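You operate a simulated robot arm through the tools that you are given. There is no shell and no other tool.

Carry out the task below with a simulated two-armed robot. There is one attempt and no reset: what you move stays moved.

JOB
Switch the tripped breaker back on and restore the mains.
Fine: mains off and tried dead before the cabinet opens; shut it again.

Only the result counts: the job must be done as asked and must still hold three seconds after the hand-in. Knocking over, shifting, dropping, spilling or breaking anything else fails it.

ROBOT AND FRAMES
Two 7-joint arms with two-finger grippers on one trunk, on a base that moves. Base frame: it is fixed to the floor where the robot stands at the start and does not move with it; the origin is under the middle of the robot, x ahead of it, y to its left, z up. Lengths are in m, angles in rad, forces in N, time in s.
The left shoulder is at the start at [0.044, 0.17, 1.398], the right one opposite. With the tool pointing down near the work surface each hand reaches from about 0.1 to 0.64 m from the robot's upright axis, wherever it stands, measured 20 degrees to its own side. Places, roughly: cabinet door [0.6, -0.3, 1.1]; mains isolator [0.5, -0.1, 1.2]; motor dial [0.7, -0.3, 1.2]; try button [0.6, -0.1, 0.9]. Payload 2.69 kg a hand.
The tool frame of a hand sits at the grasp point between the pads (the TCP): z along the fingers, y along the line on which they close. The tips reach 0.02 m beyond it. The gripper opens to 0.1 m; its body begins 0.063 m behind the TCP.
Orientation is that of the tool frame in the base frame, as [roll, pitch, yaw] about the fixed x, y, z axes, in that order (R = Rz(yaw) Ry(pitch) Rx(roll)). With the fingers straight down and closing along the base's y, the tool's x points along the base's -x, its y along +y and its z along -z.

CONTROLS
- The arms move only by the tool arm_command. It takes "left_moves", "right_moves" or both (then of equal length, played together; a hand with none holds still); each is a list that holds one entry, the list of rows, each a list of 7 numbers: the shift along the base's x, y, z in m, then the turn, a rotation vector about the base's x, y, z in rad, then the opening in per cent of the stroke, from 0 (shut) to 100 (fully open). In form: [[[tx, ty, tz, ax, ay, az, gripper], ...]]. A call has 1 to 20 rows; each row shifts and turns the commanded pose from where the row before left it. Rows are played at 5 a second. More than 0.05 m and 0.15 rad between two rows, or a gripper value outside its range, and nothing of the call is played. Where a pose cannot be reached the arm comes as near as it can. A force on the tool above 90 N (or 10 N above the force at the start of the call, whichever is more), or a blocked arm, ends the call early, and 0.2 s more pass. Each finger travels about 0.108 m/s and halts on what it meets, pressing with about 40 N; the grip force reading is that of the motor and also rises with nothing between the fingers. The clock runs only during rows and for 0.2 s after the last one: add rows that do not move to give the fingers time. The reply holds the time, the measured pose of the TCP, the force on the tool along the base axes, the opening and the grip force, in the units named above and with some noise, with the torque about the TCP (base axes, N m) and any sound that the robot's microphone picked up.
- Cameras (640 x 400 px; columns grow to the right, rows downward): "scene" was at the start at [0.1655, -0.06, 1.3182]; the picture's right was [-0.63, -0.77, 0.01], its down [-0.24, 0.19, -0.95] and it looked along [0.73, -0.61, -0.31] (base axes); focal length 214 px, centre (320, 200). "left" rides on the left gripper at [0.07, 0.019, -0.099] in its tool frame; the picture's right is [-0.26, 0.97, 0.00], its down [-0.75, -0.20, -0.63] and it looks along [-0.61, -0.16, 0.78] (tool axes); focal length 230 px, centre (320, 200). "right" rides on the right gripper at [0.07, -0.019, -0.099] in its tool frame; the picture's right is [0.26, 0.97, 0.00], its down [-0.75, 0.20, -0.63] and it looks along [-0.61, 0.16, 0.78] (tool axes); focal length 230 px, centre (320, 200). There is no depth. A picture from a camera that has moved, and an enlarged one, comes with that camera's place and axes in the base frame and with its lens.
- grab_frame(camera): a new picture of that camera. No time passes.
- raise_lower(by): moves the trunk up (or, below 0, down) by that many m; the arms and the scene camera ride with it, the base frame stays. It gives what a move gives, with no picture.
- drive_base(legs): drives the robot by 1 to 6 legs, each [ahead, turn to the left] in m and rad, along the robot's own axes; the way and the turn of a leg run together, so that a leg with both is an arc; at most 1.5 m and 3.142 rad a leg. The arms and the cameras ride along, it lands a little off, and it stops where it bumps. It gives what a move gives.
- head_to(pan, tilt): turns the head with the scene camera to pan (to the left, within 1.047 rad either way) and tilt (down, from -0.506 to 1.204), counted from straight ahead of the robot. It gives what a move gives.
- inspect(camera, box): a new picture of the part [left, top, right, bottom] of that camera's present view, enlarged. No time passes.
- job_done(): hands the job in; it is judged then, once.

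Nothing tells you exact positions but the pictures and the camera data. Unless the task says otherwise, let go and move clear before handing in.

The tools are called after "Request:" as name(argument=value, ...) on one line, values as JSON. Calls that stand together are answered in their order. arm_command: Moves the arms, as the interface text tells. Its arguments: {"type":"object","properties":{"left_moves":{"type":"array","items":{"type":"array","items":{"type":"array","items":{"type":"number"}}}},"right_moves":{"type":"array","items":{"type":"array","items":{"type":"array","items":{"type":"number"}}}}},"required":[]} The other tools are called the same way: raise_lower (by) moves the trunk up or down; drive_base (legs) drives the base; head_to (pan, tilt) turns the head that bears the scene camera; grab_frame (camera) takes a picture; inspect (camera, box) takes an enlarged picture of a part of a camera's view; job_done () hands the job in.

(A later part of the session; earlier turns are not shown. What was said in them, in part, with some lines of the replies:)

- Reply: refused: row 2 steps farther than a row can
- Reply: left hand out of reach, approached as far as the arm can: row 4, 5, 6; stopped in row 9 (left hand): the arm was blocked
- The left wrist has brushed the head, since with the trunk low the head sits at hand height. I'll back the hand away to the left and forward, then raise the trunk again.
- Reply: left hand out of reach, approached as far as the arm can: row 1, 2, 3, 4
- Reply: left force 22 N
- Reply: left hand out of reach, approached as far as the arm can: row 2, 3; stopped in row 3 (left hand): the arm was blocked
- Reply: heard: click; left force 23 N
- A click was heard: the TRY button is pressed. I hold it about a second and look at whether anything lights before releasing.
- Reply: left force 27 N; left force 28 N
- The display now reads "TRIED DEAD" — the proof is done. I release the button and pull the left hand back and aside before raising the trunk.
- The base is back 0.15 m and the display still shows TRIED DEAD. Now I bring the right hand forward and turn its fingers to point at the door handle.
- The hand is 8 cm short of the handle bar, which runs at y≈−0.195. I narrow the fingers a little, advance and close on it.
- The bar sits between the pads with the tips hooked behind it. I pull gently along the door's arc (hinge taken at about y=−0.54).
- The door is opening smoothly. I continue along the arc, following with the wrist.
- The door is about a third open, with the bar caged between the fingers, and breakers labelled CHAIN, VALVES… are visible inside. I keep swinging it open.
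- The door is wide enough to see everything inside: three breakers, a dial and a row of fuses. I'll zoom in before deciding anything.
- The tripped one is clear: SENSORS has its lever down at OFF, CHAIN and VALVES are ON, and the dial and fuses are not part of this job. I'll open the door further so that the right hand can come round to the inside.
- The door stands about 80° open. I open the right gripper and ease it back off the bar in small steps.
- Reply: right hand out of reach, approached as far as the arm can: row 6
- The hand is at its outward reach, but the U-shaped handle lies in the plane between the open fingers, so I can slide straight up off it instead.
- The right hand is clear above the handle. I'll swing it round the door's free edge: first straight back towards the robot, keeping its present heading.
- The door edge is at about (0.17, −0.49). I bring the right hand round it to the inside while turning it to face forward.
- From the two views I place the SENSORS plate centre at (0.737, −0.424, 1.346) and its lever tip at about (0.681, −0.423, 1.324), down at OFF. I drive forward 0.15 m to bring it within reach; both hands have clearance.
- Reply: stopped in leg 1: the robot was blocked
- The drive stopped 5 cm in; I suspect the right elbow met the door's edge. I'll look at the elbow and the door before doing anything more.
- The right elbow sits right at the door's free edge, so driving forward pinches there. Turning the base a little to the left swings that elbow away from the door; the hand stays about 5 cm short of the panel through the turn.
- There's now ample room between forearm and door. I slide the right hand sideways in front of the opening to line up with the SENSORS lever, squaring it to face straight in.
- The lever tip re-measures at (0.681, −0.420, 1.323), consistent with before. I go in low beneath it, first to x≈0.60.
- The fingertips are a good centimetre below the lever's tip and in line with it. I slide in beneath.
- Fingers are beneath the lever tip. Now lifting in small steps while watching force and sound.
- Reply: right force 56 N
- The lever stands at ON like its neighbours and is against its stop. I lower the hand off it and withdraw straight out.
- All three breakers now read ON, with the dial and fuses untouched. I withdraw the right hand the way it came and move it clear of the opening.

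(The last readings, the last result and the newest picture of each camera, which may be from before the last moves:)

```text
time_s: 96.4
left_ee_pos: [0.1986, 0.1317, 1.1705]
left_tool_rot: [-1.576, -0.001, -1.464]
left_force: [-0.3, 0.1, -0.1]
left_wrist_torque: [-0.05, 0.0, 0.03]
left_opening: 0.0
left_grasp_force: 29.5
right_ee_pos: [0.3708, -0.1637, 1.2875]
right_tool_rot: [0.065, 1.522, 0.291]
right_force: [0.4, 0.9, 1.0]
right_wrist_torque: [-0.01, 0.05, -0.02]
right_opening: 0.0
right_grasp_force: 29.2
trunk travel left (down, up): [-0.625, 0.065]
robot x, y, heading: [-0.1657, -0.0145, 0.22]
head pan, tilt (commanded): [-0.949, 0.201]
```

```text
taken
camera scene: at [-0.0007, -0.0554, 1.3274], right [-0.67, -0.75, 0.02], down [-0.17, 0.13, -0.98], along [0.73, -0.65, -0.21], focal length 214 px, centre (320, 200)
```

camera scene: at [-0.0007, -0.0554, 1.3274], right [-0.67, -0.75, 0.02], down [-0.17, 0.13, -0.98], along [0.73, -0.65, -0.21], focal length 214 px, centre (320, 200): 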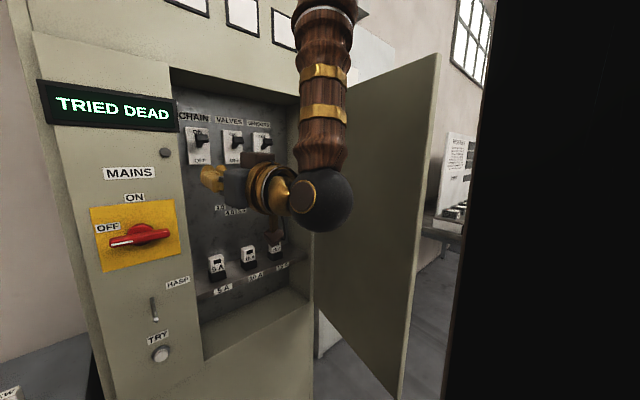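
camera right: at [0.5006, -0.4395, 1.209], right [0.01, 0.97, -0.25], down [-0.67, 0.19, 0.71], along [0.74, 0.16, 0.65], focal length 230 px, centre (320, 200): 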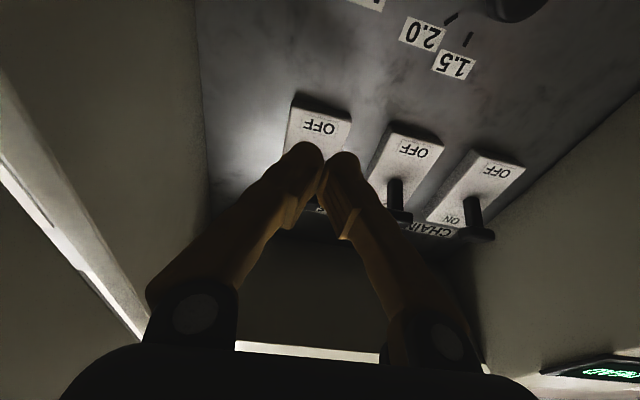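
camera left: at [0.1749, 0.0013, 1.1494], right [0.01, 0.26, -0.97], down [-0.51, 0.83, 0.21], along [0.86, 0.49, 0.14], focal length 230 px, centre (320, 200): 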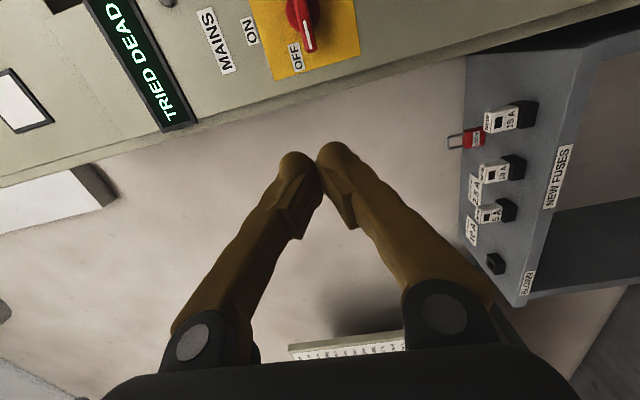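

Request:
drive_base(legs=[[0, -0.22]])

Request:
head_to(pan=-0.85, tilt=0.2)

Request:
grab_frame(camera="scene")

```text
time_s: 97.6
left_ee_pos: [0.202, 0.0469, 1.1762]
left_tool_rot: [-1.558, -0.001, -1.703]
left_force: [-0.9, -0.4, -0.3]
left_wrist_torque: [0.0, 0.0, -0.02]
left_opening: 0.0
left_grasp_force: 30.0
right_ee_pos: [0.3037, -0.2774, 1.2973]
right_tool_rot: [0.058, 1.504, 0.057]
right_force: [1.3, -0.7, 0.1]
right_wrist_torque: [0.02, -0.03, 0.02]
right_opening: 0.0
right_grasp_force: 29.8
trunk travel left (down, up): [-0.625, 0.065]
robot x, y, heading: [-0.1604, -0.0122, -0.001]
head pan, tilt (commanded): [-0.949, 0.201]
```

```text
time_s: 98.3
left_ee_pos: [0.1967, 0.0407, 1.1889]
left_tool_rot: [-1.506, 0.012, -1.718]
left_force: [0.3, 0.5, 0.7]
left_wrist_torque: [0.0, -0.01, -0.03]
left_opening: 0.0001
left_grasp_force: 29.7
right_ee_pos: [0.2886, -0.2818, 1.3095]
right_tool_rot: [-0.016, 1.455, -0.02]
right_force: [-1.2, -0.3, -0.5]
right_wrist_torque: [-0.03, 0.0, 0.03]
right_opening: 0.0
right_grasp_force: 29.8
trunk travel left (down, up): [-0.625, 0.065]
robot x, y, heading: [-0.1623, -0.0109, 0.002]
head pan, tilt (commanded): [-0.85, 0.201]
```

```text
taken
camera scene: at [-0.0101, -0.083, 1.3277], right [-0.75, -0.66, 0.01], down [-0.15, 0.15, -0.98], along [0.64, -0.74, -0.21], focal length 214 px, centre (320, 200)
```

scene: 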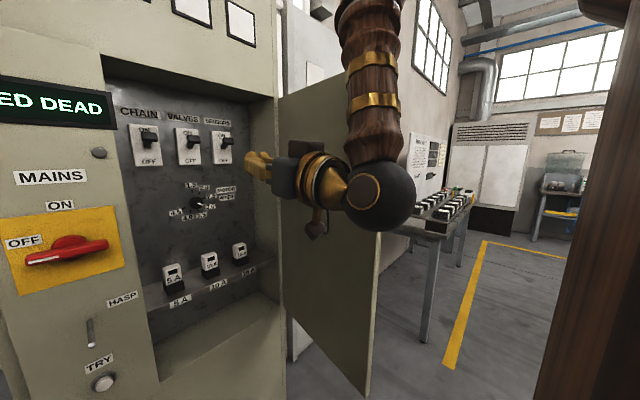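

Both hands drift a little after each drive, and the left one is getting close to the head, so I move it forward and left. Then the right hand goes back round the door edge.

Request:
arm_command(left_moves=[[[0.02, 0.04, -0.01, 0, 0, 0, 0], [0.02, 0.04, -0.01, 0, 0, 0, 0], [0.02, 0.04, -0.01, 0, 0, 0, 0], [0.02, 0.03, -0.01, 0, 0, 0, 0], [0.02, 0, -0.01, 0, 0, 0, 0], [0, 0, 0, 0, 0, 0, 0]]])

Request:
grab_frame(camera="right")

```text
time_s: 99.7
left_ee_pos: [0.284, 0.1976, 1.1341]
left_tool_rot: [-1.543, -0.002, -1.699]
left_force: [-0.1, -0.4, -0.8]
left_wrist_torque: [-0.03, -0.01, 0.0]
left_opening: 0.0
left_grasp_force: 29.0
right_ee_pos: [0.2893, -0.2826, 1.31]
right_tool_rot: [-0.018, 1.458, -0.023]
right_force: [-0.3, 0.0, -0.6]
right_wrist_torque: [-0.02, 0.02, -0.02]
right_opening: 0.0
right_grasp_force: 29.2
trunk travel left (down, up): [-0.625, 0.065]
robot x, y, heading: [-0.1607, -0.0118, 0.001]
head pan, tilt (commanded): [-0.85, 0.201]
```

```text
taken
camera right: at [0.1988, -0.2997, 1.2293], right [0.03, 0.97, -0.26], down [-0.71, 0.21, 0.67], along [0.7, 0.16, 0.69], focal length 230 px, centre (320, 200)
```

right: 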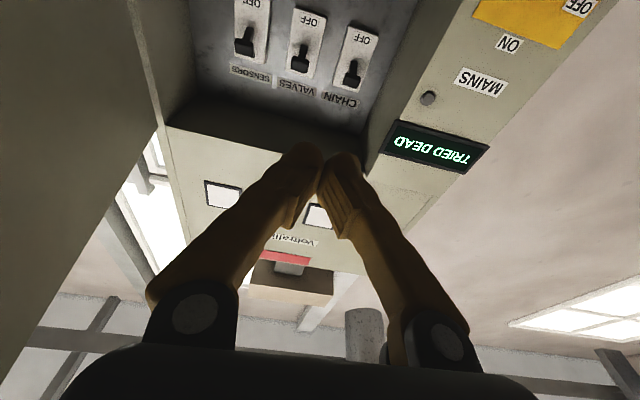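

Request:
arm_command(right_moves=[[[-0.0148, -0.002, -0.004, 0, 0.018, 0.11, 0], [-0.0148, -0.002, -0.004, 0, 0.018, 0.11, 0], [-0.0148, -0.002, -0.004, 0, 0.018, 0.11, 0], [-0.0148, -0.002, -0.004, 0, 0.018, 0.11, 0], [-0.0148, -0.002, -0.004, 0, 0.018, 0.11, 0], [-0.0148, -0.002, -0.004, 0, 0.018, 0.11, 0], [0, 0, 0, 0, 0, 0, 0]]])

Request:
grab_frame(camera="scene")

```text
time_s: 101.3
left_ee_pos: [0.2839, 0.1977, 1.1323]
left_tool_rot: [-1.543, 0.001, -1.7]
left_force: [0.7, 0.7, -0.2]
left_wrist_torque: [-0.01, 0.01, -0.01]
left_opening: 0.0
left_grasp_force: 29.5
right_ee_pos: [0.2067, -0.2924, 1.2753]
right_tool_rot: [1.935, 1.527, 2.593]
right_force: [0.9, -0.6, 0.1]
right_wrist_torque: [0.02, 0.03, 0.0]
right_opening: 0.0
right_grasp_force: 29.1
right hand out of reach, approached as far as the arm can: row 1, 2
trunk travel left (down, up): [-0.625, 0.065]
robot x, y, heading: [-0.1625, -0.0069, -0.003]
head pan, tilt (commanded): [-0.85, 0.201]
```

```text
taken
camera scene: at [-0.0087, -0.0829, 1.3276], right [-0.75, -0.66, 0.01], down [-0.15, 0.15, -0.98], along [0.64, -0.74, -0.21], focal length 214 px, centre (320, 200)
```

scene: 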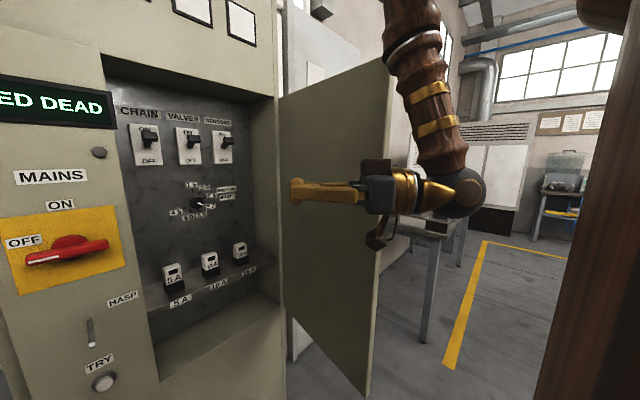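

Request:
arm_command(right_moves=[[[-0.02, -0.013, 0.002, 0, 0, 0.08, 0], [-0.02, -0.013, 0.002, 0, 0, 0.08, 0], [-0.02, -0.013, 0.002, 0, 0, 0.08, 0], [-0.02, -0.013, 0.002, 0, 0, 0.08, 0], [-0.02, -0.013, 0.002, 0, 0, 0.08, 0], [0, 0, 0, 0, 0, 0, 0]]])

Request:
grab_frame(camera="scene")

Request:
grab_frame(camera="right")

```text
time_s: 102.7
left_ee_pos: [0.2851, 0.1973, 1.1316]
left_tool_rot: [-1.543, 0.0, -1.699]
left_force: [-0.2, -0.1, -0.7]
left_wrist_torque: [0.0, 0.01, -0.07]
left_opening: 0.0
left_grasp_force: 29.2
right_ee_pos: [0.1032, -0.3592, 1.2857]
right_tool_rot: [1.924, 1.529, 2.983]
right_force: [0.1, -0.3, 0.3]
right_wrist_torque: [0.0, -0.05, 0.02]
right_opening: 0.0001
right_grasp_force: 29.9
trunk travel left (down, up): [-0.625, 0.065]
robot x, y, heading: [-0.1608, -0.0133, -0.002]
head pan, tilt (commanded): [-0.85, 0.201]
```

```text
taken
camera scene: at [-0.0086, -0.0829, 1.3275], right [-0.75, -0.66, 0.01], down [-0.15, 0.15, -0.98], along [0.64, -0.74, -0.21], focal length 214 px, centre (320, 200)
```

scene: 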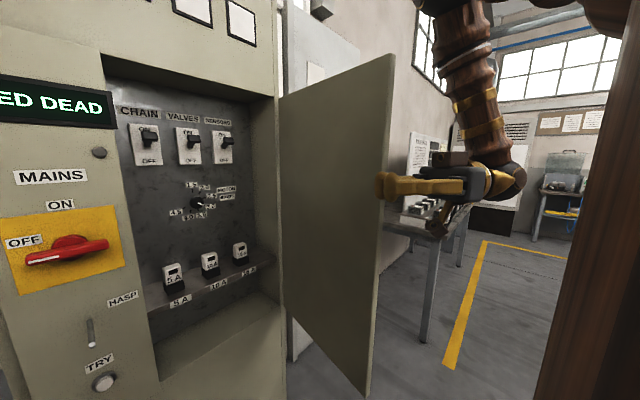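

```text
taken
camera right: at [0.0702, -0.4544, 1.2173], right [-0.85, 0.47, -0.22], down [-0.45, -0.46, 0.77], along [0.26, 0.75, 0.6], focal length 230 px, centre (320, 200)
```

right: 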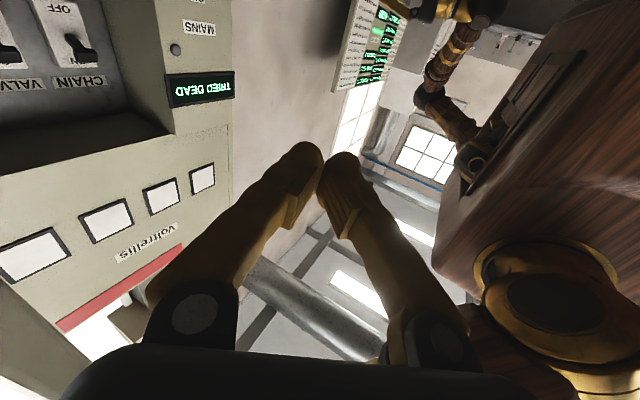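

Request:
arm_command(right_moves=[[[-0.024, -0.015, 0, 0, 0, 0.03, 0], [-0.024, -0.02, 0, 0, 0, 0.03, 0], [-0.02, -0.03, 0, 0, 0, 0.04, 0], [-0.005, -0.035, 0, 0, 0, 0.04, 0], [0, -0.035, 0, 0, 0, 0.04, 0], [0, -0.03, 0, 0, 0, 0, 0], [0, 0, 0, 0, 0, 0, 0]]])

Request:
grab_frame(camera="scene")

Request:
grab_frame(camera="right")

```text
time_s: 104.3
left_ee_pos: [0.2869, 0.1966, 1.1319]
left_tool_rot: [-1.544, 0.002, -1.7]
left_force: [-0.3, 0.4, -0.6]
left_wrist_torque: [-0.04, -0.03, 0.0]
left_opening: 0.0001
left_grasp_force: 29.8
right_ee_pos: [0.0328, -0.5248, 1.2828]
right_tool_rot: [1.944, 1.527, -3.102]
right_force: [0.1, 0.3, 0.4]
right_wrist_torque: [0.03, 0.0, -0.02]
right_opening: 0.0
right_grasp_force: 29.0
trunk travel left (down, up): [-0.625, 0.065]
robot x, y, heading: [-0.1659, -0.012, 0.0]
head pan, tilt (commanded): [-0.85, 0.201]
```

```text
taken
camera scene: at [-0.0082, -0.0826, 1.3275], right [-0.75, -0.66, 0.01], down [-0.15, 0.15, -0.98], along [0.64, -0.74, -0.21], focal length 214 px, centre (320, 200)
```

scene: 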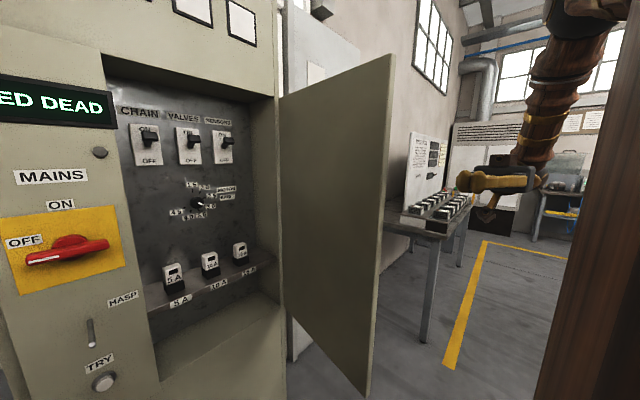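

```text
taken
camera right: at [0.0149, -0.6241, 1.2158], right [-0.92, 0.32, -0.22], down [-0.36, -0.53, 0.77], along [0.13, 0.79, 0.6], focal length 230 px, centre (320, 200)
```

right: 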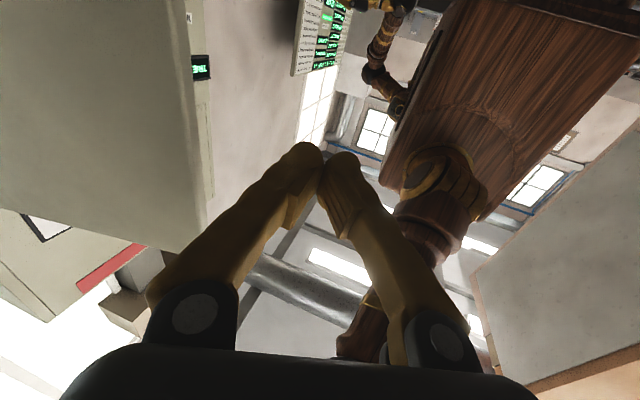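

The hand is back outside the door. I bring it forward above the handle, level with the door's outer face, ready to push it shut with closed fingertips.

Request:
arm_command(right_moves=[[[0.03, -0.002, 0, 0, 0, 0, 0], [0.03, -0.002, 0, 0, 0, 0, 0], [0.03, -0.002, 0, 0, 0, 0, 0], [0.03, -0.001, 0.002, 0, 0, 0, 0], [0.03, 0, 0.002, 0, 0, 0, 0], [0.03, 0, 0, 0, 0, 0, 0], [0, 0, 0, 0, 0, 0, 0]]])

Request:
grab_frame(camera="right")

Request:
grab_frame(camera="scene")

```text
time_s: 105.9
left_ee_pos: [0.2842, 0.1958, 1.1325]
left_tool_rot: [-1.542, -0.001, -1.7]
left_force: [-0.3, 0.5, 0.1]
left_wrist_torque: [-0.02, 0.01, 0.01]
left_opening: 0.0
left_grasp_force: 29.6
right_ee_pos: [0.2126, -0.5339, 1.2851]
right_tool_rot: [1.854, 1.529, 3.095]
right_force: [-0.7, 0.0, 0.3]
right_wrist_torque: [0.01, -0.01, 0.01]
right_opening: 0.0
right_grasp_force: 29.6
trunk travel left (down, up): [-0.625, 0.065]
robot x, y, heading: [-0.1637, -0.0109, 0.005]
head pan, tilt (commanded): [-0.85, 0.201]
```

```text
taken
camera right: at [0.1953, -0.6324, 1.2164], right [-0.92, 0.32, -0.22], down [-0.36, -0.53, 0.77], along [0.12, 0.79, 0.61], focal length 230 px, centre (320, 200)
```

right: 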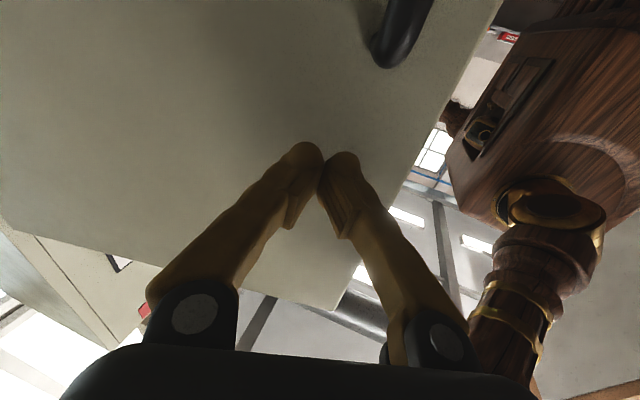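

```text
taken
camera scene: at [-0.0096, -0.0833, 1.3277], right [-0.75, -0.66, 0.01], down [-0.15, 0.15, -0.98], along [0.64, -0.74, -0.21], focal length 214 px, centre (320, 200)
```

scene: 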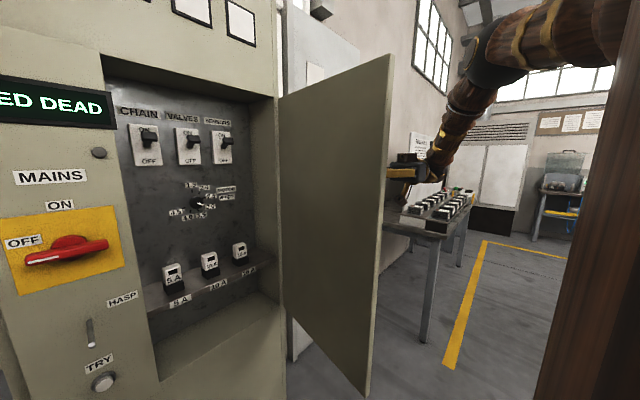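

Fingertips are about 5 cm from the door's outer face. I start the closing sweep along the arc.

Request:
arm_command(right_moves=[[[0.003, 0.021, 0, 0, 0, 0, 0], [0.003, 0.021, 0, 0, 0, 0, 0], [0.0038, 0.0205, 0, 0, 0, 0, 0], [0.0046, 0.0167, 0, 0, 0, -0.03, 0], [0.0046, 0.0167, 0, 0, 0, -0.03, 0], [0.006, 0.0162, 0, 0, 0, -0.04, 0], [0.006, 0.0162, 0, 0, 0, -0.04, 0], [0.0078, 0.0155, 0, 0, 0, -0.05, 0], [0.0078, 0.0155, 0, 0, 0, -0.05, 0], [0, 0, 0, 0, 0, 0, 0]]])

Request:
grab_frame(camera="right")

Request:
grab_frame(camera="scene")

```text
time_s: 108.1
left_ee_pos: [0.2849, 0.1963, 1.1328]
left_tool_rot: [-1.542, -0.002, -1.701]
left_force: [-0.1, -0.1, 0.0]
left_wrist_torque: [-0.02, -0.01, 0.03]
left_opening: 0.0
left_grasp_force: 29.2
right_ee_pos: [0.2615, -0.3752, 1.29]
right_tool_rot: [1.884, 1.528, 2.883]
right_force: [0.6, -0.9, 0.7]
right_wrist_torque: [0.04, 0.0, -0.01]
right_opening: 0.0002
right_grasp_force: 29.7
trunk travel left (down, up): [-0.625, 0.065]
robot x, y, heading: [-0.1651, -0.016, -0.002]
head pan, tilt (commanded): [-0.85, 0.201]
```

```text
taken
camera right: at [0.2194, -0.4654, 1.2205], right [-0.82, 0.53, -0.22], down [-0.48, -0.43, 0.77], along [0.31, 0.73, 0.6], focal length 230 px, centre (320, 200)
```

right: 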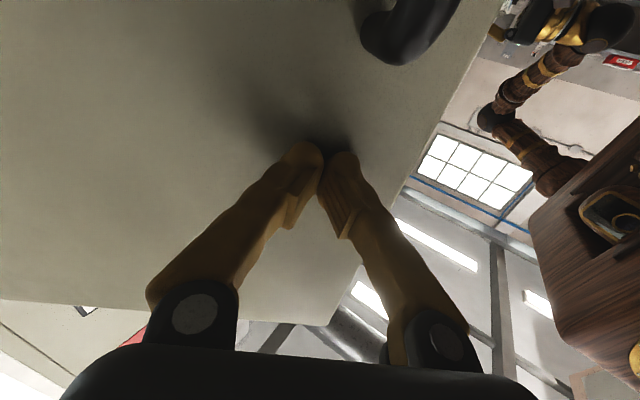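

```text
taken
camera scene: at [-0.0089, -0.0837, 1.3275], right [-0.75, -0.66, 0.01], down [-0.15, 0.15, -0.98], along [0.64, -0.74, -0.21], focal length 214 px, centre (320, 200)
```

scene: 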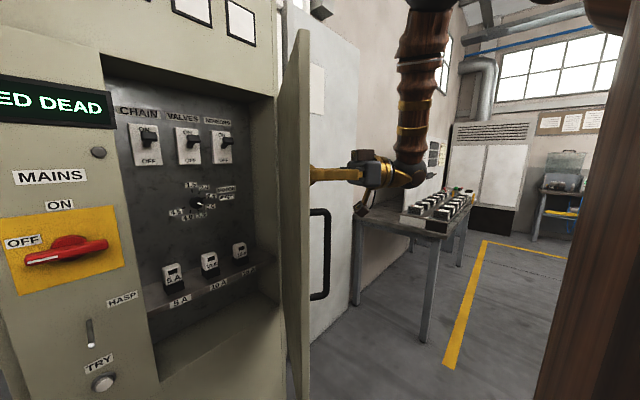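

The door is swinging shut ahead of the fingertips. I continue the arc.

Request:
arm_command(right_moves=[[[0.0093, 0.0146, 0, 0, 0, -0.05, 0], [0.0093, 0.0146, 0, 0, 0, -0.05, 0], [0.0106, 0.0137, 0, 0, 0, -0.05, 0], [0.0106, 0.0137, 0, 0, 0, -0.05, 0], [0.012, 0.0125, 0, 0, 0, -0.05, 0], [0.012, 0.0125, 0, 0, 0, -0.05, 0], [0.0131, 0.0112, 0, 0, 0, -0.05, 0], [0.0131, 0.0112, 0, 0, 0, -0.05, 0], [0.0142, 0.0099, 0, 0, 0, -0.05, 0], [0.0142, 0.0099, 0, 0, 0, -0.05, 0], [0, 0, 0, 0, 0, 0, 0]]])

Request:
grab_frame(camera="right")

Request:
grab_frame(camera="scene")

```text
time_s: 110.5
left_ee_pos: [0.2853, 0.1959, 1.1323]
left_tool_rot: [-1.543, -0.002, -1.7]
left_force: [-0.9, -1.2, 0.2]
left_wrist_torque: [-0.02, 0.0, 0.02]
left_opening: 0.0001
left_grasp_force: 29.2
right_ee_pos: [0.3773, -0.2494, 1.288]
right_tool_rot: [1.932, 1.527, 2.432]
right_force: [-0.1, 1.1, 0.4]
right_wrist_torque: [-0.03, 0.0, 0.0]
right_opening: 0.0
right_grasp_force: 29.5
trunk travel left (down, up): [-0.625, 0.065]
robot x, y, heading: [-0.1602, -0.0128, -0.003]
head pan, tilt (commanded): [-0.85, 0.201]
```

```text
taken
camera right: at [0.2968, -0.3111, 1.2193], right [-0.47, 0.85, -0.22], down [-0.62, -0.15, 0.77], along [0.62, 0.5, 0.6], focal length 230 px, centre (320, 200)
```

right: 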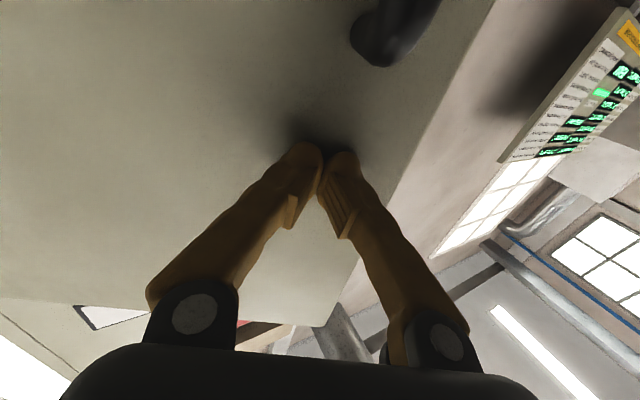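

```text
taken
camera scene: at [-0.009, -0.0836, 1.3276], right [-0.75, -0.66, 0.01], down [-0.15, 0.15, -0.98], along [0.64, -0.74, -0.21], focal length 214 px, centre (320, 200)
```

scene: 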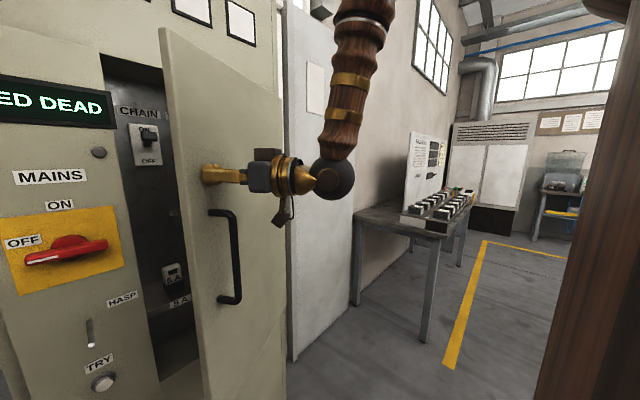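

Request:
arm_command(right_moves=[[[0.0152, 0.0084, 0, 0, 0, -0.05, 0], [0.0152, 0.0084, 0, 0, 0, -0.05, 0], [0.0159, 0.0069, 0, 0, 0, -0.05, 0], [0.0159, 0.0069, 0, 0, 0, -0.05, 0], [0.0164, 0.0052, 0, 0, 0, -0.05, 0], [0.0164, 0.0052, 0, 0, 0, -0.05, 0], [0.016, 0.0036, 0, 0, 0, -0.05, 0], [0.012, 0.0036, 0, 0, 0, -0.05, 0], [0, 0, 0, 0, 0, 0, 0]]])

Request:
grab_frame(camera="scene")

```text
time_s: 112.5
left_ee_pos: [0.2847, 0.1973, 1.1335]
left_tool_rot: [-1.542, -0.001, -1.699]
left_force: [-0.4, 0.0, -0.8]
left_wrist_torque: [0.01, 0.03, 0.04]
left_opening: 0.0
left_grasp_force: 29.4
right_ee_pos: [0.4983, -0.2012, 1.2869]
right_tool_rot: [1.971, 1.528, 2.071]
right_force: [0.0, 0.7, -0.6]
right_wrist_torque: [0.01, -0.01, 0.0]
right_opening: 0.0
right_grasp_force: 29.3
trunk travel left (down, up): [-0.625, 0.065]
robot x, y, heading: [-0.1608, -0.0137, -0.006]
head pan, tilt (commanded): [-0.85, 0.201]
```

```text
taken
camera scene: at [-0.0088, -0.0835, 1.3275], right [-0.75, -0.66, 0.01], down [-0.15, 0.15, -0.98], along [0.64, -0.74, -0.21], focal length 214 px, centre (320, 200)
```

scene: 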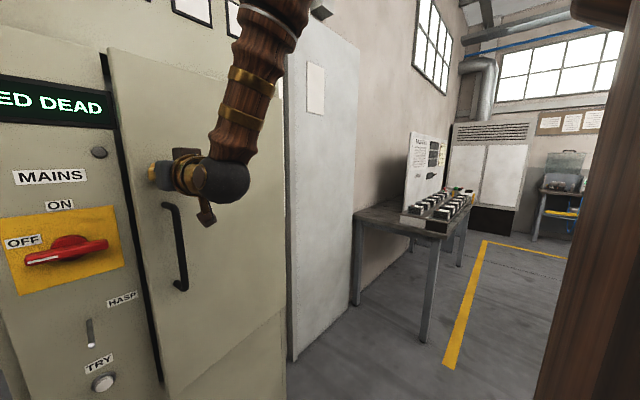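

Nearly shut. I push the last few centimetres gently until the door seats.

Request:
arm_command(right_moves=[[[0.012, 0.001, 0, 0, 0, -0.03, 0], [0.012, 0.001, 0, 0, 0, -0.03, 0], [0.01, 0.001, 0, 0, 0, 0, 0], [0.008, 0, 0, 0, 0, 0, 0], [0.006, 0, 0, 0, 0, 0, 0], [0, 0, 0, 0, 0, 0, 0]]])

Request:
grab_frame(camera="scene")

Request:
grab_frame(camera="right")

```text
time_s: 113.9
left_ee_pos: [0.2832, 0.1962, 1.1344]
left_tool_rot: [-1.54, 0.0, -1.7]
left_force: [-0.1, 0.0, -0.5]
left_wrist_torque: [0.02, 0.0, -0.02]
left_opening: 0.0
left_grasp_force: 29.2
right_ee_pos: [0.5451, -0.1965, 1.2879]
right_tool_rot: [2.0, 1.529, 2.039]
right_force: [-18.6, -2.8, -4.3]
right_wrist_torque: [-0.06, -0.03, -0.13]
right_opening: 0.0
right_grasp_force: 29.3
trunk travel left (down, up): [-0.625, 0.065]
robot x, y, heading: [-0.1637, -0.0122, -0.005]
head pan, tilt (commanded): [-0.85, 0.201]
```

```text
taken
camera scene: at [-0.0121, -0.0836, 1.3279], right [-0.75, -0.66, 0.01], down [-0.15, 0.15, -0.98], along [0.64, -0.74, -0.21], focal length 214 px, centre (320, 200)
```

scene: 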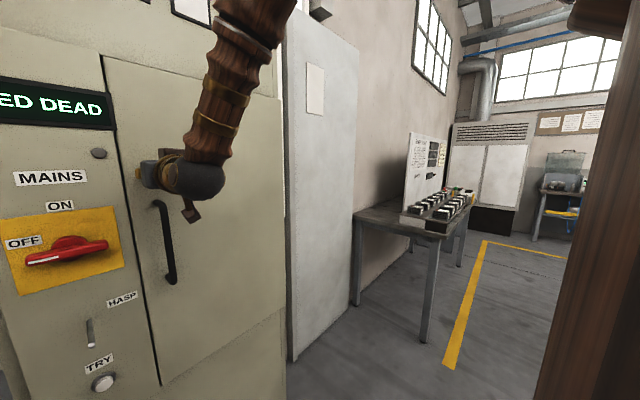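

```text
taken
camera right: at [0.4434, -0.2174, 1.2192], right [-0.04, 0.97, -0.22], down [-0.62, 0.15, 0.77], along [0.78, 0.17, 0.6], focal length 230 px, centre (320, 200)
```

right: 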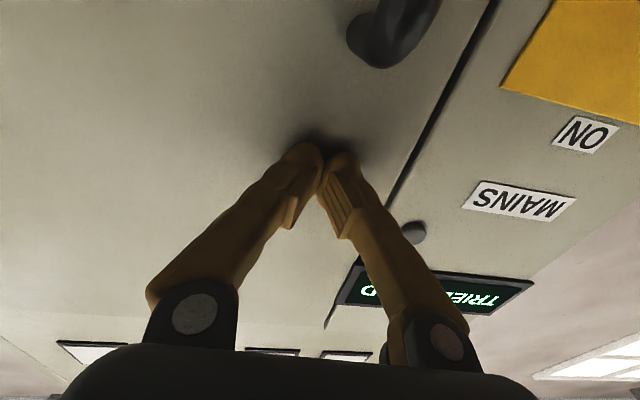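

Request:
arm_command(right_moves=[[[0.004, 0, 0, 0, 0, 0, 0], [0.004, 0, 0, 0, 0, 0, 0], [0, 0, 0, 0, 0, 0, 0]]])

Request:
inspect(camera="right", box=[320, 0, 560, 280])

Request:
inspect(camera="scene", box=[60, 40, 220, 140])

```text
time_s: 114.7
left_ee_pos: [0.2781, 0.1957, 1.135]
left_tool_rot: [-1.536, 0.002, -1.7]
left_force: [0.7, 0.6, -0.9]
left_wrist_torque: [0.05, -0.02, 0.02]
left_opening: 0.0
left_grasp_force: 29.6
right_ee_pos: [0.5444, -0.1978, 1.2891]
right_tool_rot: [2.02, 1.527, 2.063]
right_force: [-32.5, -1.4, -12.1]
right_wrist_torque: [0.08, -0.01, -0.22]
right_opening: 0.0
right_grasp_force: 29.7
trunk travel left (down, up): [-0.625, 0.065]
robot x, y, heading: [-0.1656, -0.0144, -0.003]
head pan, tilt (commanded): [-0.85, 0.201]
```

```text
1.43 times, centred on (440, 140) of right
camera zoom: at [0.4435, -0.2174, 1.221], right [-0.05, 0.97, -0.22], down [-0.62, 0.15, 0.77], along [0.78, 0.17, 0.6], focal length 329 px, centre (149, 286)
```

zoom: 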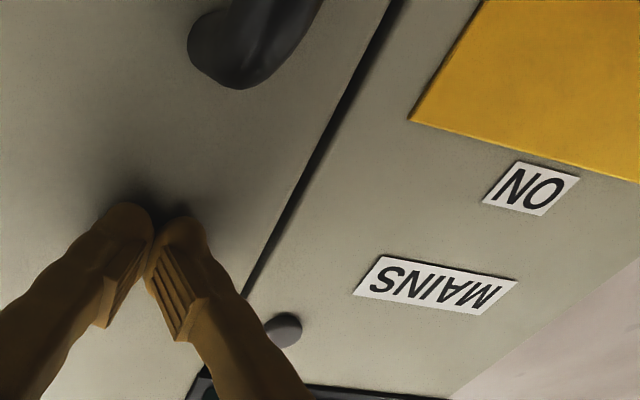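

```text
4.00 times, centred on (140, 90) of scene
camera zoom: at [-0.0267, -0.0838, 1.3294], right [-0.75, -0.66, 0.0], down [-0.13, 0.15, -0.98], along [0.64, -0.74, -0.2], focal length 858 px, centre (1040, 640)
```

zoom: 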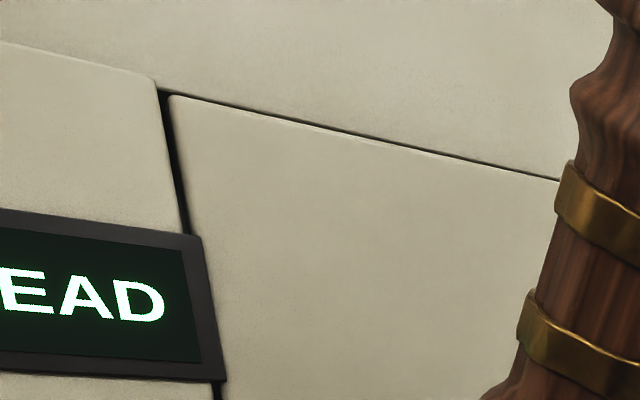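

The door is seated: pushing harder only raises the force without movement. I pull the right hand well back from it and check the door stays shut.

Request:
arm_command(right_moves=[[[-0.03, 0, 0, 0, 0, 0, 0], [-0.035, 0, 0, 0, 0, 0, 0], [-0.035, -0.02, 0, 0, 0, 0, 0], [-0.035, -0.03, 0, 0, 0, 0, 0], [-0.035, -0.03, 0, 0, 0, 0, 0], [-0.025, -0.02, 0, 0, 0, 0, 0], [0, 0, 0, 0, 0, 0, 0]]])

Request:
head_to(pan=-0.3, tilt=0.25)

Request:
grab_frame(camera="scene")

```text
time_s: 116.3
left_ee_pos: [0.2849, 0.1979, 1.1321]
left_tool_rot: [-1.542, 0.0, -1.7]
left_force: [-0.1, 0.7, -0.4]
left_wrist_torque: [0.0, 0.0, 0.02]
left_opening: 0.0002
left_grasp_force: 29.4
right_ee_pos: [0.3588, -0.2996, 1.2871]
right_tool_rot: [1.948, 1.529, 1.99]
right_force: [-0.1, 1.1, 0.2]
right_wrist_torque: [0.01, 0.02, 0.02]
right_opening: 0.0001
right_grasp_force: 29.0
trunk travel left (down, up): [-0.625, 0.065]
robot x, y, heading: [-0.1665, -0.0159, -0.0]
head pan, tilt (commanded): [-0.85, 0.201]
```

```text
time_s: 117.3
left_ee_pos: [0.2858, 0.1971, 1.1323]
left_tool_rot: [-1.543, 0.0, -1.702]
left_force: [-0.4, -0.2, 0.1]
left_wrist_torque: [0.03, -0.01, -0.01]
left_opening: 0.0
left_grasp_force: 29.6
right_ee_pos: [0.3587, -0.2991, 1.2875]
right_tool_rot: [1.963, 1.527, 2.003]
right_force: [0.4, 0.3, -0.4]
right_wrist_torque: [0.03, 0.0, -0.01]
right_opening: 0.0
right_grasp_force: 29.6
trunk travel left (down, up): [-0.625, 0.065]
robot x, y, heading: [-0.1598, -0.016, -0.003]
head pan, tilt (commanded): [-0.3, 0.25]
```

```text
taken
camera scene: at [0.0188, -0.0409, 1.3225], right [-0.3, -0.95, 0.01], down [-0.25, 0.07, -0.96], along [0.92, -0.29, -0.26], focal length 214 px, centre (320, 200)
```

scene: 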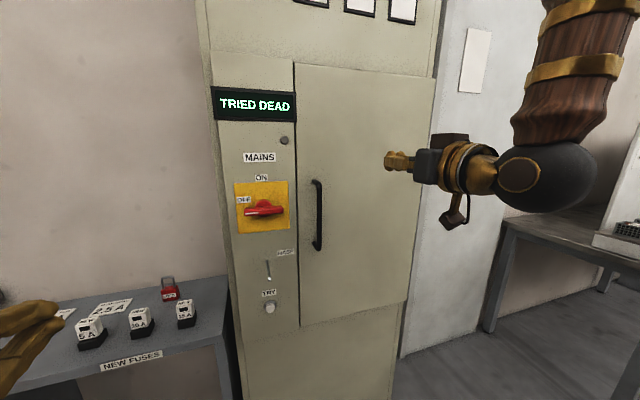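

The door is flush and closed. I drive forward so that the left hand can reach the isolator as comfortably as before.

Request:
drive_base(legs=[[0.12, 0]])

Request:
head_to(pan=-0.2, tilt=0.3)

Request:
grab_frame(camera="scene")

```text
time_s: 118.5
left_ee_pos: [0.4081, 0.198, 1.1316]
left_tool_rot: [-1.547, -0.001, -1.696]
left_force: [-0.1, 0.1, 0.0]
left_wrist_torque: [0.03, -0.02, 0.0]
left_opening: 0.0
left_grasp_force: 29.2
right_ee_pos: [0.4839, -0.2972, 1.2863]
right_tool_rot: [2.01, 1.525, 2.053]
right_force: [0.7, -0.1, 0.2]
right_wrist_torque: [0.02, -0.02, 0.03]
right_opening: 0.0
right_grasp_force: 29.6
trunk travel left (down, up): [-0.625, 0.065]
robot x, y, heading: [-0.0445, -0.0113, 0.003]
head pan, tilt (commanded): [-0.3, 0.25]
```

```text
time_s: 119.2
left_ee_pos: [0.386, 0.1986, 1.14]
left_tool_rot: [-1.524, 0.0, -1.694]
left_force: [0.0, -0.5, -0.3]
left_wrist_torque: [0.0, 0.02, 0.0]
left_opening: 0.0
left_grasp_force: 29.1
right_ee_pos: [0.4579, -0.2978, 1.2968]
right_tool_rot: [1.546, 1.532, 1.586]
right_force: [0.0, -0.2, -0.1]
right_wrist_torque: [0.02, 0.02, -0.03]
right_opening: 0.0001
right_grasp_force: 29.2
trunk travel left (down, up): [-0.625, 0.065]
robot x, y, heading: [-0.0401, -0.0111, 0.004]
head pan, tilt (commanded): [-0.201, 0.3]
```

```text
taken
camera scene: at [0.1402, -0.0317, 1.318], right [-0.2, -0.98, 0.0], down [-0.3, 0.06, -0.95], along [0.93, -0.19, -0.31], focal length 214 px, centre (320, 200)
```

scene: 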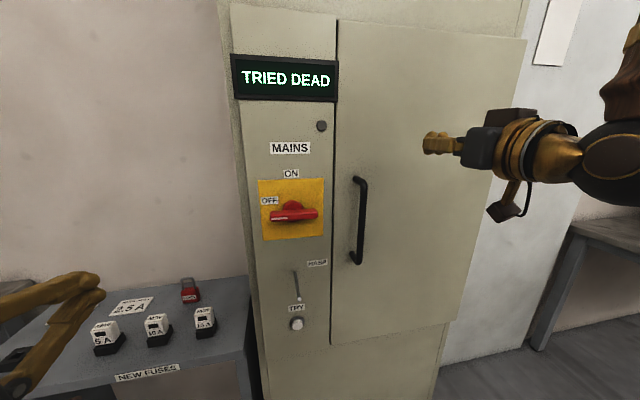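

Now the left hand goes across to the isolator with its fingers opening vertically, matching the handle's horizontal OFF position.

Request:
arm_command(left_moves=[[[0.015, -0.035, 0.003, 0, 0.0235, 0.0615, 0], [0.015, -0.035, 0.003, 0, 0.0235, 0.0615, 30], [0.015, -0.037, 0.003, 0, 0, 0, 70], [0.015, -0.037, 0.003, 0, 0, 0, 100], [0.008, -0.038, 0.003, 0, 0, 0, 100], [0, -0.038, 0.003, 0, 0, 0, 100], [0, -0.038, 0.003, 0, 0, 0, 100], [0, 0, 0, 0, 0, 0, 100], [0, 0, 0, 0, 0, 0, 100]]])

Request:
grab_frame(camera="left")

Request:
grab_frame(camera="scene")

```text
time_s: 121.2
left_ee_pos: [0.4574, -0.0589, 1.1583]
left_tool_rot: [-1.572, 0.0, -1.575]
left_force: [0.1, -0.1, 0.2]
left_wrist_torque: [0.04, 0.0, 0.0]
left_opening: 0.0998
left_grasp_force: 0.1
right_ee_pos: [0.4606, -0.2986, 1.2946]
right_tool_rot: [1.57, 1.532, 1.614]
right_force: [0.4, 0.2, -0.2]
right_wrist_torque: [-0.04, -0.01, 0.01]
right_opening: 0.0001
right_grasp_force: 29.4
trunk travel left (down, up): [-0.625, 0.065]
robot x, y, heading: [-0.042, -0.0118, 0.003]
head pan, tilt (commanded): [-0.201, 0.3]
```

```text
taken
camera left: at [0.3578, -0.1284, 1.1415], right [0.0, 0.26, -0.97], down [-0.63, 0.75, 0.2], along [0.78, 0.61, 0.16], focal length 230 px, centre (320, 200)
```

left: 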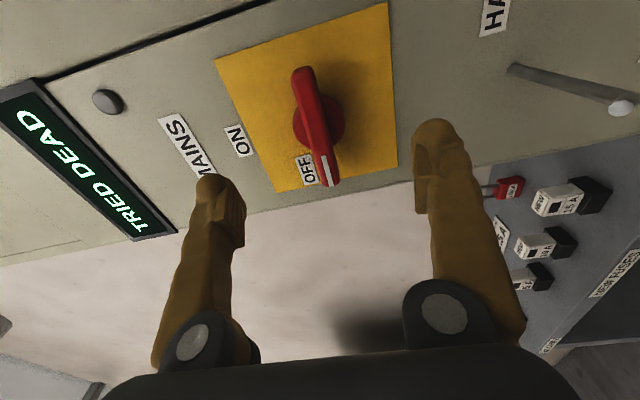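

```text
taken
camera scene: at [0.1417, -0.0323, 1.3177], right [-0.2, -0.98, 0.0], down [-0.31, 0.06, -0.95], along [0.93, -0.19, -0.31], focal length 214 px, centre (320, 200)
```

scene: 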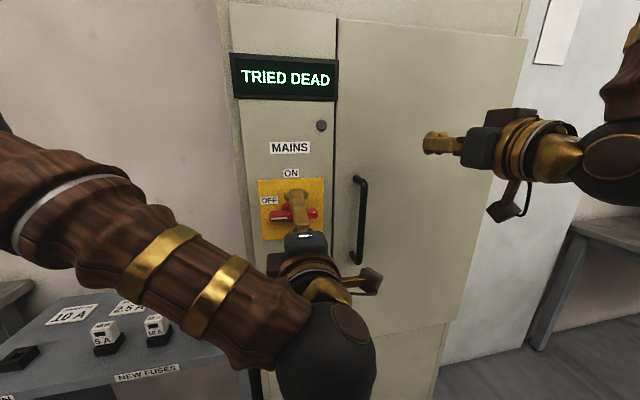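

The hand is aligned with the handle. I advance 6.5 cm and close on it.

Request:
arm_command(left_moves=[[[0.022, 0, 0.001, 0, 0, 0, 100], [0.022, 0, 0.001, 0, 0, 0, 100], [0.02, 0, 0, 0, 0, 0, 100], [0, 0, 0, 0, 0, 0, 100], [0, 0, 0, 0, 0, 0, 50], [0, 0, 0, 0, 0, 0, 10], [0, 0, 0, 0, 0, 0, 0], [0, 0, 0, 0, 0, 0, 0], [0, 0, 0, 0, 0, 0, 0]]])

Request:
grab_frame(camera="left")

```text
time_s: 123.2
left_ee_pos: [0.5226, -0.0599, 1.1608]
left_tool_rot: [-1.579, 0.001, -1.575]
left_force: [-0.1, 1.0, -8.9]
left_wrist_torque: [0.01, 0.1, 0.13]
left_opening: 0.0149
left_grasp_force: 41.5
right_ee_pos: [0.4617, -0.2974, 1.2951]
right_tool_rot: [1.59, 1.531, 1.631]
right_force: [-0.3, 0.3, -0.4]
right_wrist_torque: [-0.01, -0.01, 0.03]
right_opening: 0.0
right_grasp_force: 29.1
trunk travel left (down, up): [-0.625, 0.065]
robot x, y, heading: [-0.0426, -0.011, -0.002]
head pan, tilt (commanded): [-0.201, 0.3]
```

```text
taken
camera left: at [0.4234, -0.1285, 1.1427], right [-0.01, 0.26, -0.97], down [-0.63, 0.75, 0.2], along [0.78, 0.61, 0.16], focal length 230 px, centre (320, 200)
```

left: 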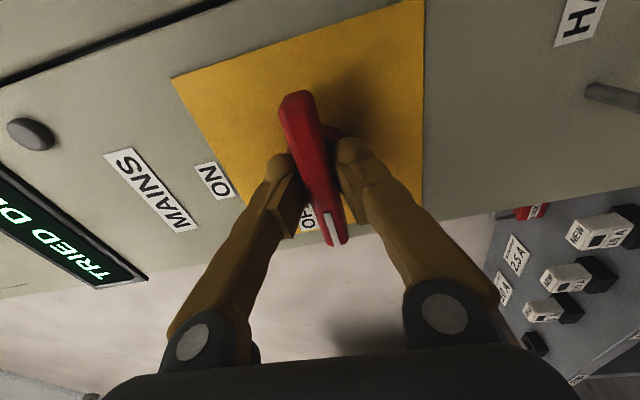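

Gripped. Turning back 90° to ON.

Request:
arm_command(left_moves=[[[0, 0, 0, 0.1428, 0, 0, 0], [0, 0, 0, 0.1428, 0, 0, 0], [0, 0, 0, 0.1428, 0, 0, 0], [0, 0, 0, 0.1428, 0, 0, 0], [0, 0, 0, 0.1428, 0, 0, 0], [0, 0, 0, 0.1428, 0, 0, 0], [0, 0, 0, 0.1428, 0, 0, 0], [0, 0, 0, 0.1428, 0, 0, 0], [0, 0, 0, 0.1428, 0, 0, 0], [0, 0, 0, 0.1428, 0, 0, 0], [0, 0, 0, 0.1428, 0, 0, 0], [0, 0, 0, 0, 0, 0, 0], [0, 0, 0, 0, 0, 0, 0]]])

Request:
grab_frame(camera="left")

Request:
grab_frame(camera="scene")

```text
time_s: 126.0
left_ee_pos: [0.522, -0.059, 1.1602]
left_tool_rot: [-3.092, 1.558, -3.08]
left_force: [-21.6, -39.2, -19.2]
left_wrist_torque: [0.02, 0.51, -0.56]
left_opening: 0.0152
left_grasp_force: 41.3
right_ee_pos: [0.4585, -0.3043, 1.2945]
right_tool_rot: [1.541, 1.525, 1.579]
right_force: [-0.3, 0.4, 0.5]
right_wrist_torque: [0.01, -0.02, 0.03]
right_opening: 0.0
right_grasp_force: 29.7
trunk travel left (down, up): [-0.625, 0.065]
robot x, y, heading: [-0.0449, -0.01, -0.003]
head pan, tilt (commanded): [-0.201, 0.3]
```

```text
taken
camera left: at [0.4228, -0.0415, 1.0927], right [-0.01, 0.97, 0.26], down [-0.62, -0.21, 0.76], along [0.79, -0.15, 0.6], focal length 230 px, centre (320, 200)
```

left: 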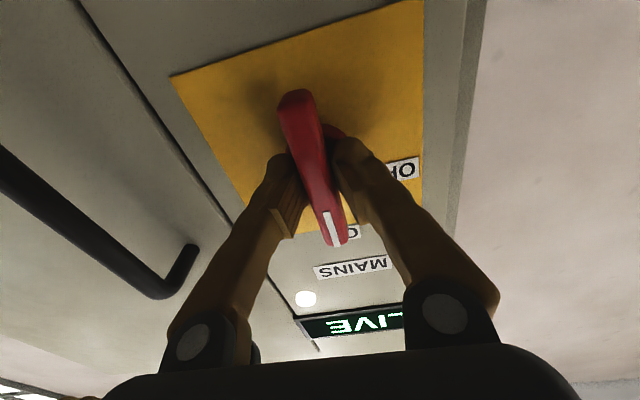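

```text
taken
camera scene: at [0.1397, -0.0388, 1.3179], right [-0.2, -0.98, 0.0], down [-0.3, 0.06, -0.95], along [0.93, -0.19, -0.31], focal length 214 px, centre (320, 200)
```

scene: 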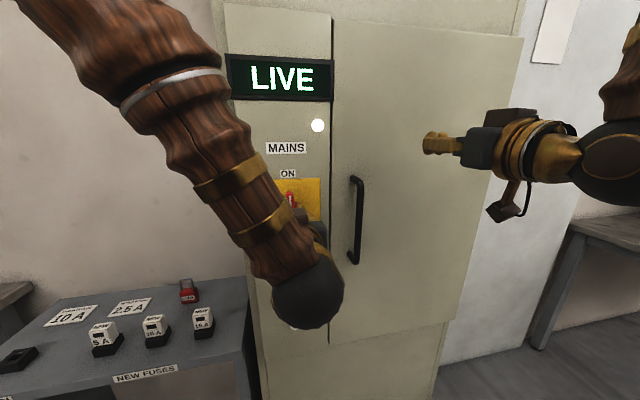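

The display reads LIVE and the lamp is lit. I take the side load off the grip, open the fingers and back away.

Request:
arm_command(left_moves=[[[-0.003, -0.005, -0.002, 0, 0, 0, 0], [-0.002, -0.004, -0.001, 0, 0, 0, 0], [0, 0, 0, 0, 0, 0, 30], [0, 0, 0, 0, 0, 0, 70], [0, 0, 0, 0, 0, 0, 100], [0, 0, 0, 0, 0, 0, 100], [-0.02, 0, 0, 0, 0, 0, 100], [-0.025, 0, 0, 0, 0, 0, 100], [-0.025, 0, 0, 0, 0, 0, 100], [0, 0, 0, 0, 0, 0, 100]]])

Request:
grab_frame(camera="left")

Request:
grab_frame(camera="scene")

```text
time_s: 128.2
left_ee_pos: [0.4513, -0.0563, 1.1562]
left_tool_rot: [-2.941, 1.56, -2.914]
left_force: [0.0, 0.4, 0.3]
left_wrist_torque: [0.0, 0.02, -0.02]
left_opening: 0.0996
left_grasp_force: 0.0
right_ee_pos: [0.46, -0.2982, 1.2953]
right_tool_rot: [1.578, 1.531, 1.621]
right_force: [1.0, -0.7, 0.0]
right_wrist_torque: [0.01, 0.01, 0.03]
right_opening: 0.0
right_grasp_force: 29.3
trunk travel left (down, up): [-0.625, 0.065]
robot x, y, heading: [-0.046, -0.0116, -0.001]
head pan, tilt (commanded): [-0.201, 0.3]
```

```text
taken
camera left: at [0.3512, -0.0403, 1.0879], right [-0.03, 0.97, 0.26], down [-0.62, -0.22, 0.76], along [0.79, -0.14, 0.6], focal length 230 px, centre (320, 200)
```

left: 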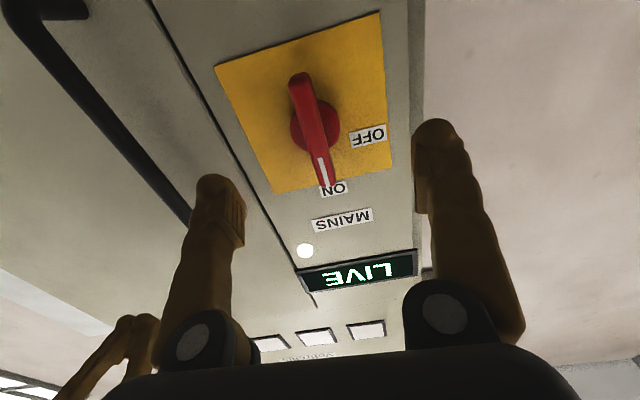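

```text
taken
camera scene: at [0.142, -0.0318, 1.3177], right [-0.2, -0.98, 0.0], down [-0.31, 0.06, -0.95], along [0.93, -0.19, -0.31], focal length 214 px, centre (320, 200)
```

scene: 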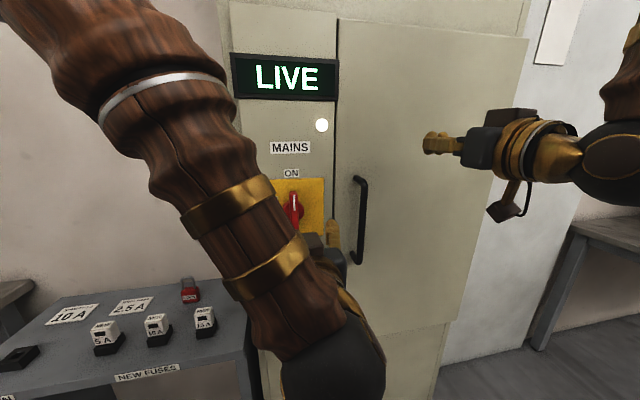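

Request:
arm_command(left_moves=[[[-0.01, 0.035, 0, 0, 0, 0, 100], [-0.01, 0.04, 0, 0, 0, 0, 100], [-0.01, 0.04, 0, 0, 0, 0, 100], [-0.01, 0.04, 0, 0, 0, 0, 100], [0, 0.04, 0, 0, 0, 0, 100], [0, 0, 0, 0, 0, 0, 100]]], right_moves=[[[-0.02, 0, 0, 0, 0, 0, 0], [-0.02, 0, 0, 0, 0, 0, 0], [-0.01, 0, 0, 0, 0, 0, 0], [0, 0, 0, 0, 0, 0, 0], [0, 0, 0, 0, 0, 0, 0], [0, 0, 0, 0, 0, 0, 0]]])

Request:
grab_frame(camera="scene")

Request:
inspect(camera="scene", box=[220, 40, 400, 240])

```text
time_s: 129.6
left_ee_pos: [0.4042, 0.1238, 1.1611]
left_tool_rot: [-3.091, 1.566, -3.091]
left_force: [-0.6, -0.4, 0.1]
left_wrist_torque: [0.03, 0.02, 0.03]
left_opening: 0.1001
left_grasp_force: 0.0
right_ee_pos: [0.4125, -0.3015, 1.2976]
right_tool_rot: [1.319, 1.531, 1.362]
right_force: [-0.3, 0.1, -0.7]
right_wrist_torque: [-0.01, 0.01, -0.01]
right_opening: 0.0
right_grasp_force: 29.4
trunk travel left (down, up): [-0.625, 0.065]
robot x, y, heading: [-0.0434, -0.012, 0.003]
head pan, tilt (commanded): [-0.201, 0.3]
```

```text
taken
camera scene: at [0.1415, -0.0326, 1.3178], right [-0.2, -0.98, 0.0], down [-0.31, 0.06, -0.95], along [0.93, -0.19, -0.31], focal length 214 px, centre (320, 200)
```

scene: 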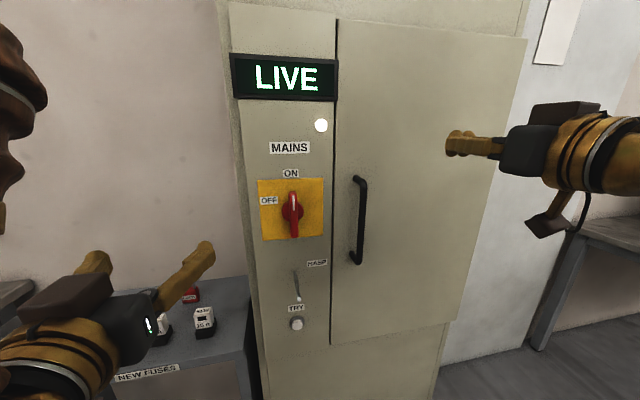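

```text
2.00 times, centred on (310, 140) of scene
camera zoom: at [0.1415, -0.0326, 1.3178], right [-0.2, -0.98, 0.0], down [-0.31, 0.06, -0.95], along [0.93, -0.19, -0.31], focal length 429 px, centre (340, 320)
```

zoom: 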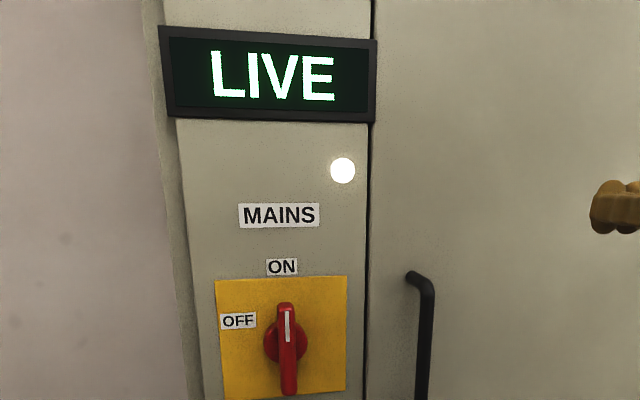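

The display shows LIVE, the lamp is lit and the isolator is at ON. A last close look at the door seam and the bench before handing in.

Request:
inspect(camera="scene", box=[240, 230, 480, 380])

Request:
inspect(camera="scene", box=[320, 0, 540, 130])

Request:
grab_frame(camera="left")

```text
2.67 times, centred on (360, 305) of scene
camera zoom: at [0.1415, -0.0326, 1.3178], right [-0.2, -0.98, 0.0], down [-0.31, 0.06, -0.95], along [0.93, -0.19, -0.31], focal length 572 px, centre (213, -80)
```

zoom: 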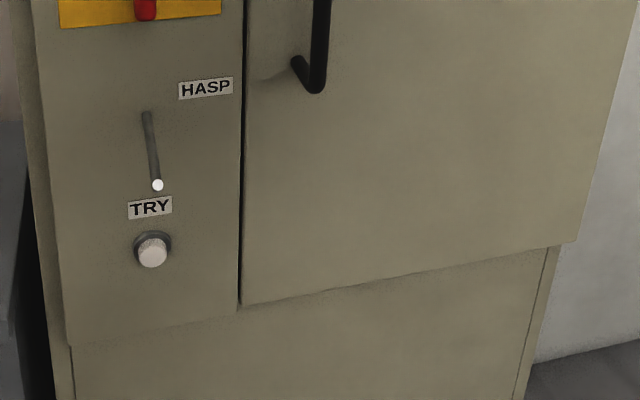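

```text
2.91 times, centred on (430, 65) of scene
camera zoom: at [0.1415, -0.0326, 1.3178], right [-0.2, -0.98, 0.0], down [-0.31, 0.06, -0.95], along [0.93, -0.19, -0.31], focal length 624 px, centre (0, 593)
```

zoom: 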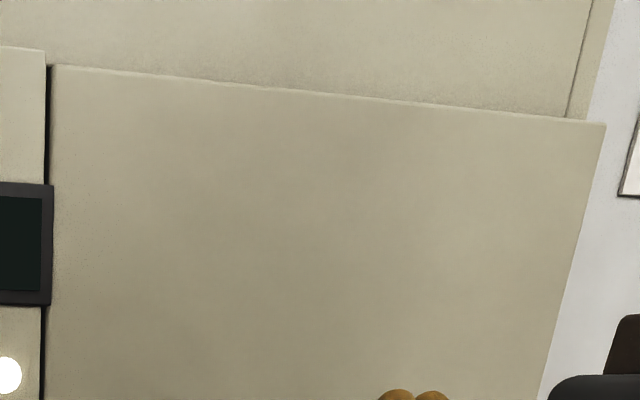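

```text
taken
camera left: at [0.3049, 0.1437, 1.0929], right [0.0, 0.97, 0.26], down [-0.63, -0.2, 0.75], along [0.78, -0.16, 0.6], focal length 230 px, centre (320, 200)
```

left: 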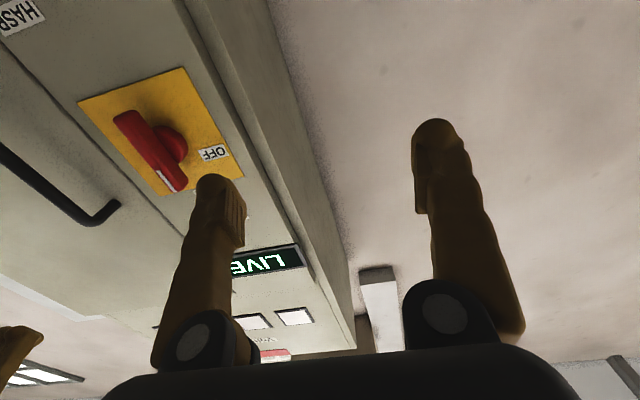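

The door is flush all round, the SENSORS breaker is on, and the mains is back at ON with the display reading LIVE. Both hands are clear and nothing else was disturbed, so I hand the job in.

Request:
job_done()

```text
The job is handed in.
```

The tripped SENSORS breaker is back on and the mains is restored: the isolator is at ON, the lamp is lit and the display reads LIVE.

- **Isolation:** I turned the mains off, then pressed TRY until the display read "TRIED DEAD". Only after that did I open the cabinet.
- **Breaker:** SENSORS was the only one at OFF. I lifted its lever to ON, so it now matches CHAIN and VALVES.
- **Closing up:** I pushed the cabinet door shut before turning the mains back on, and it sits flush all round.

I left the motor dial, the fuses, the lock and the bench items alone. There were three contacts or stops along the way:
- The left wrist brushed the robot's own head once.
- The left arm stopped near the bench when it ran out of reach. I checked the bench and nothing there had moved.
- A forward drive was blocked while the door was open, probably by the right elbow against the door edge. I saw no damage.

The job is handed in, with both hands clear of the cabinet.
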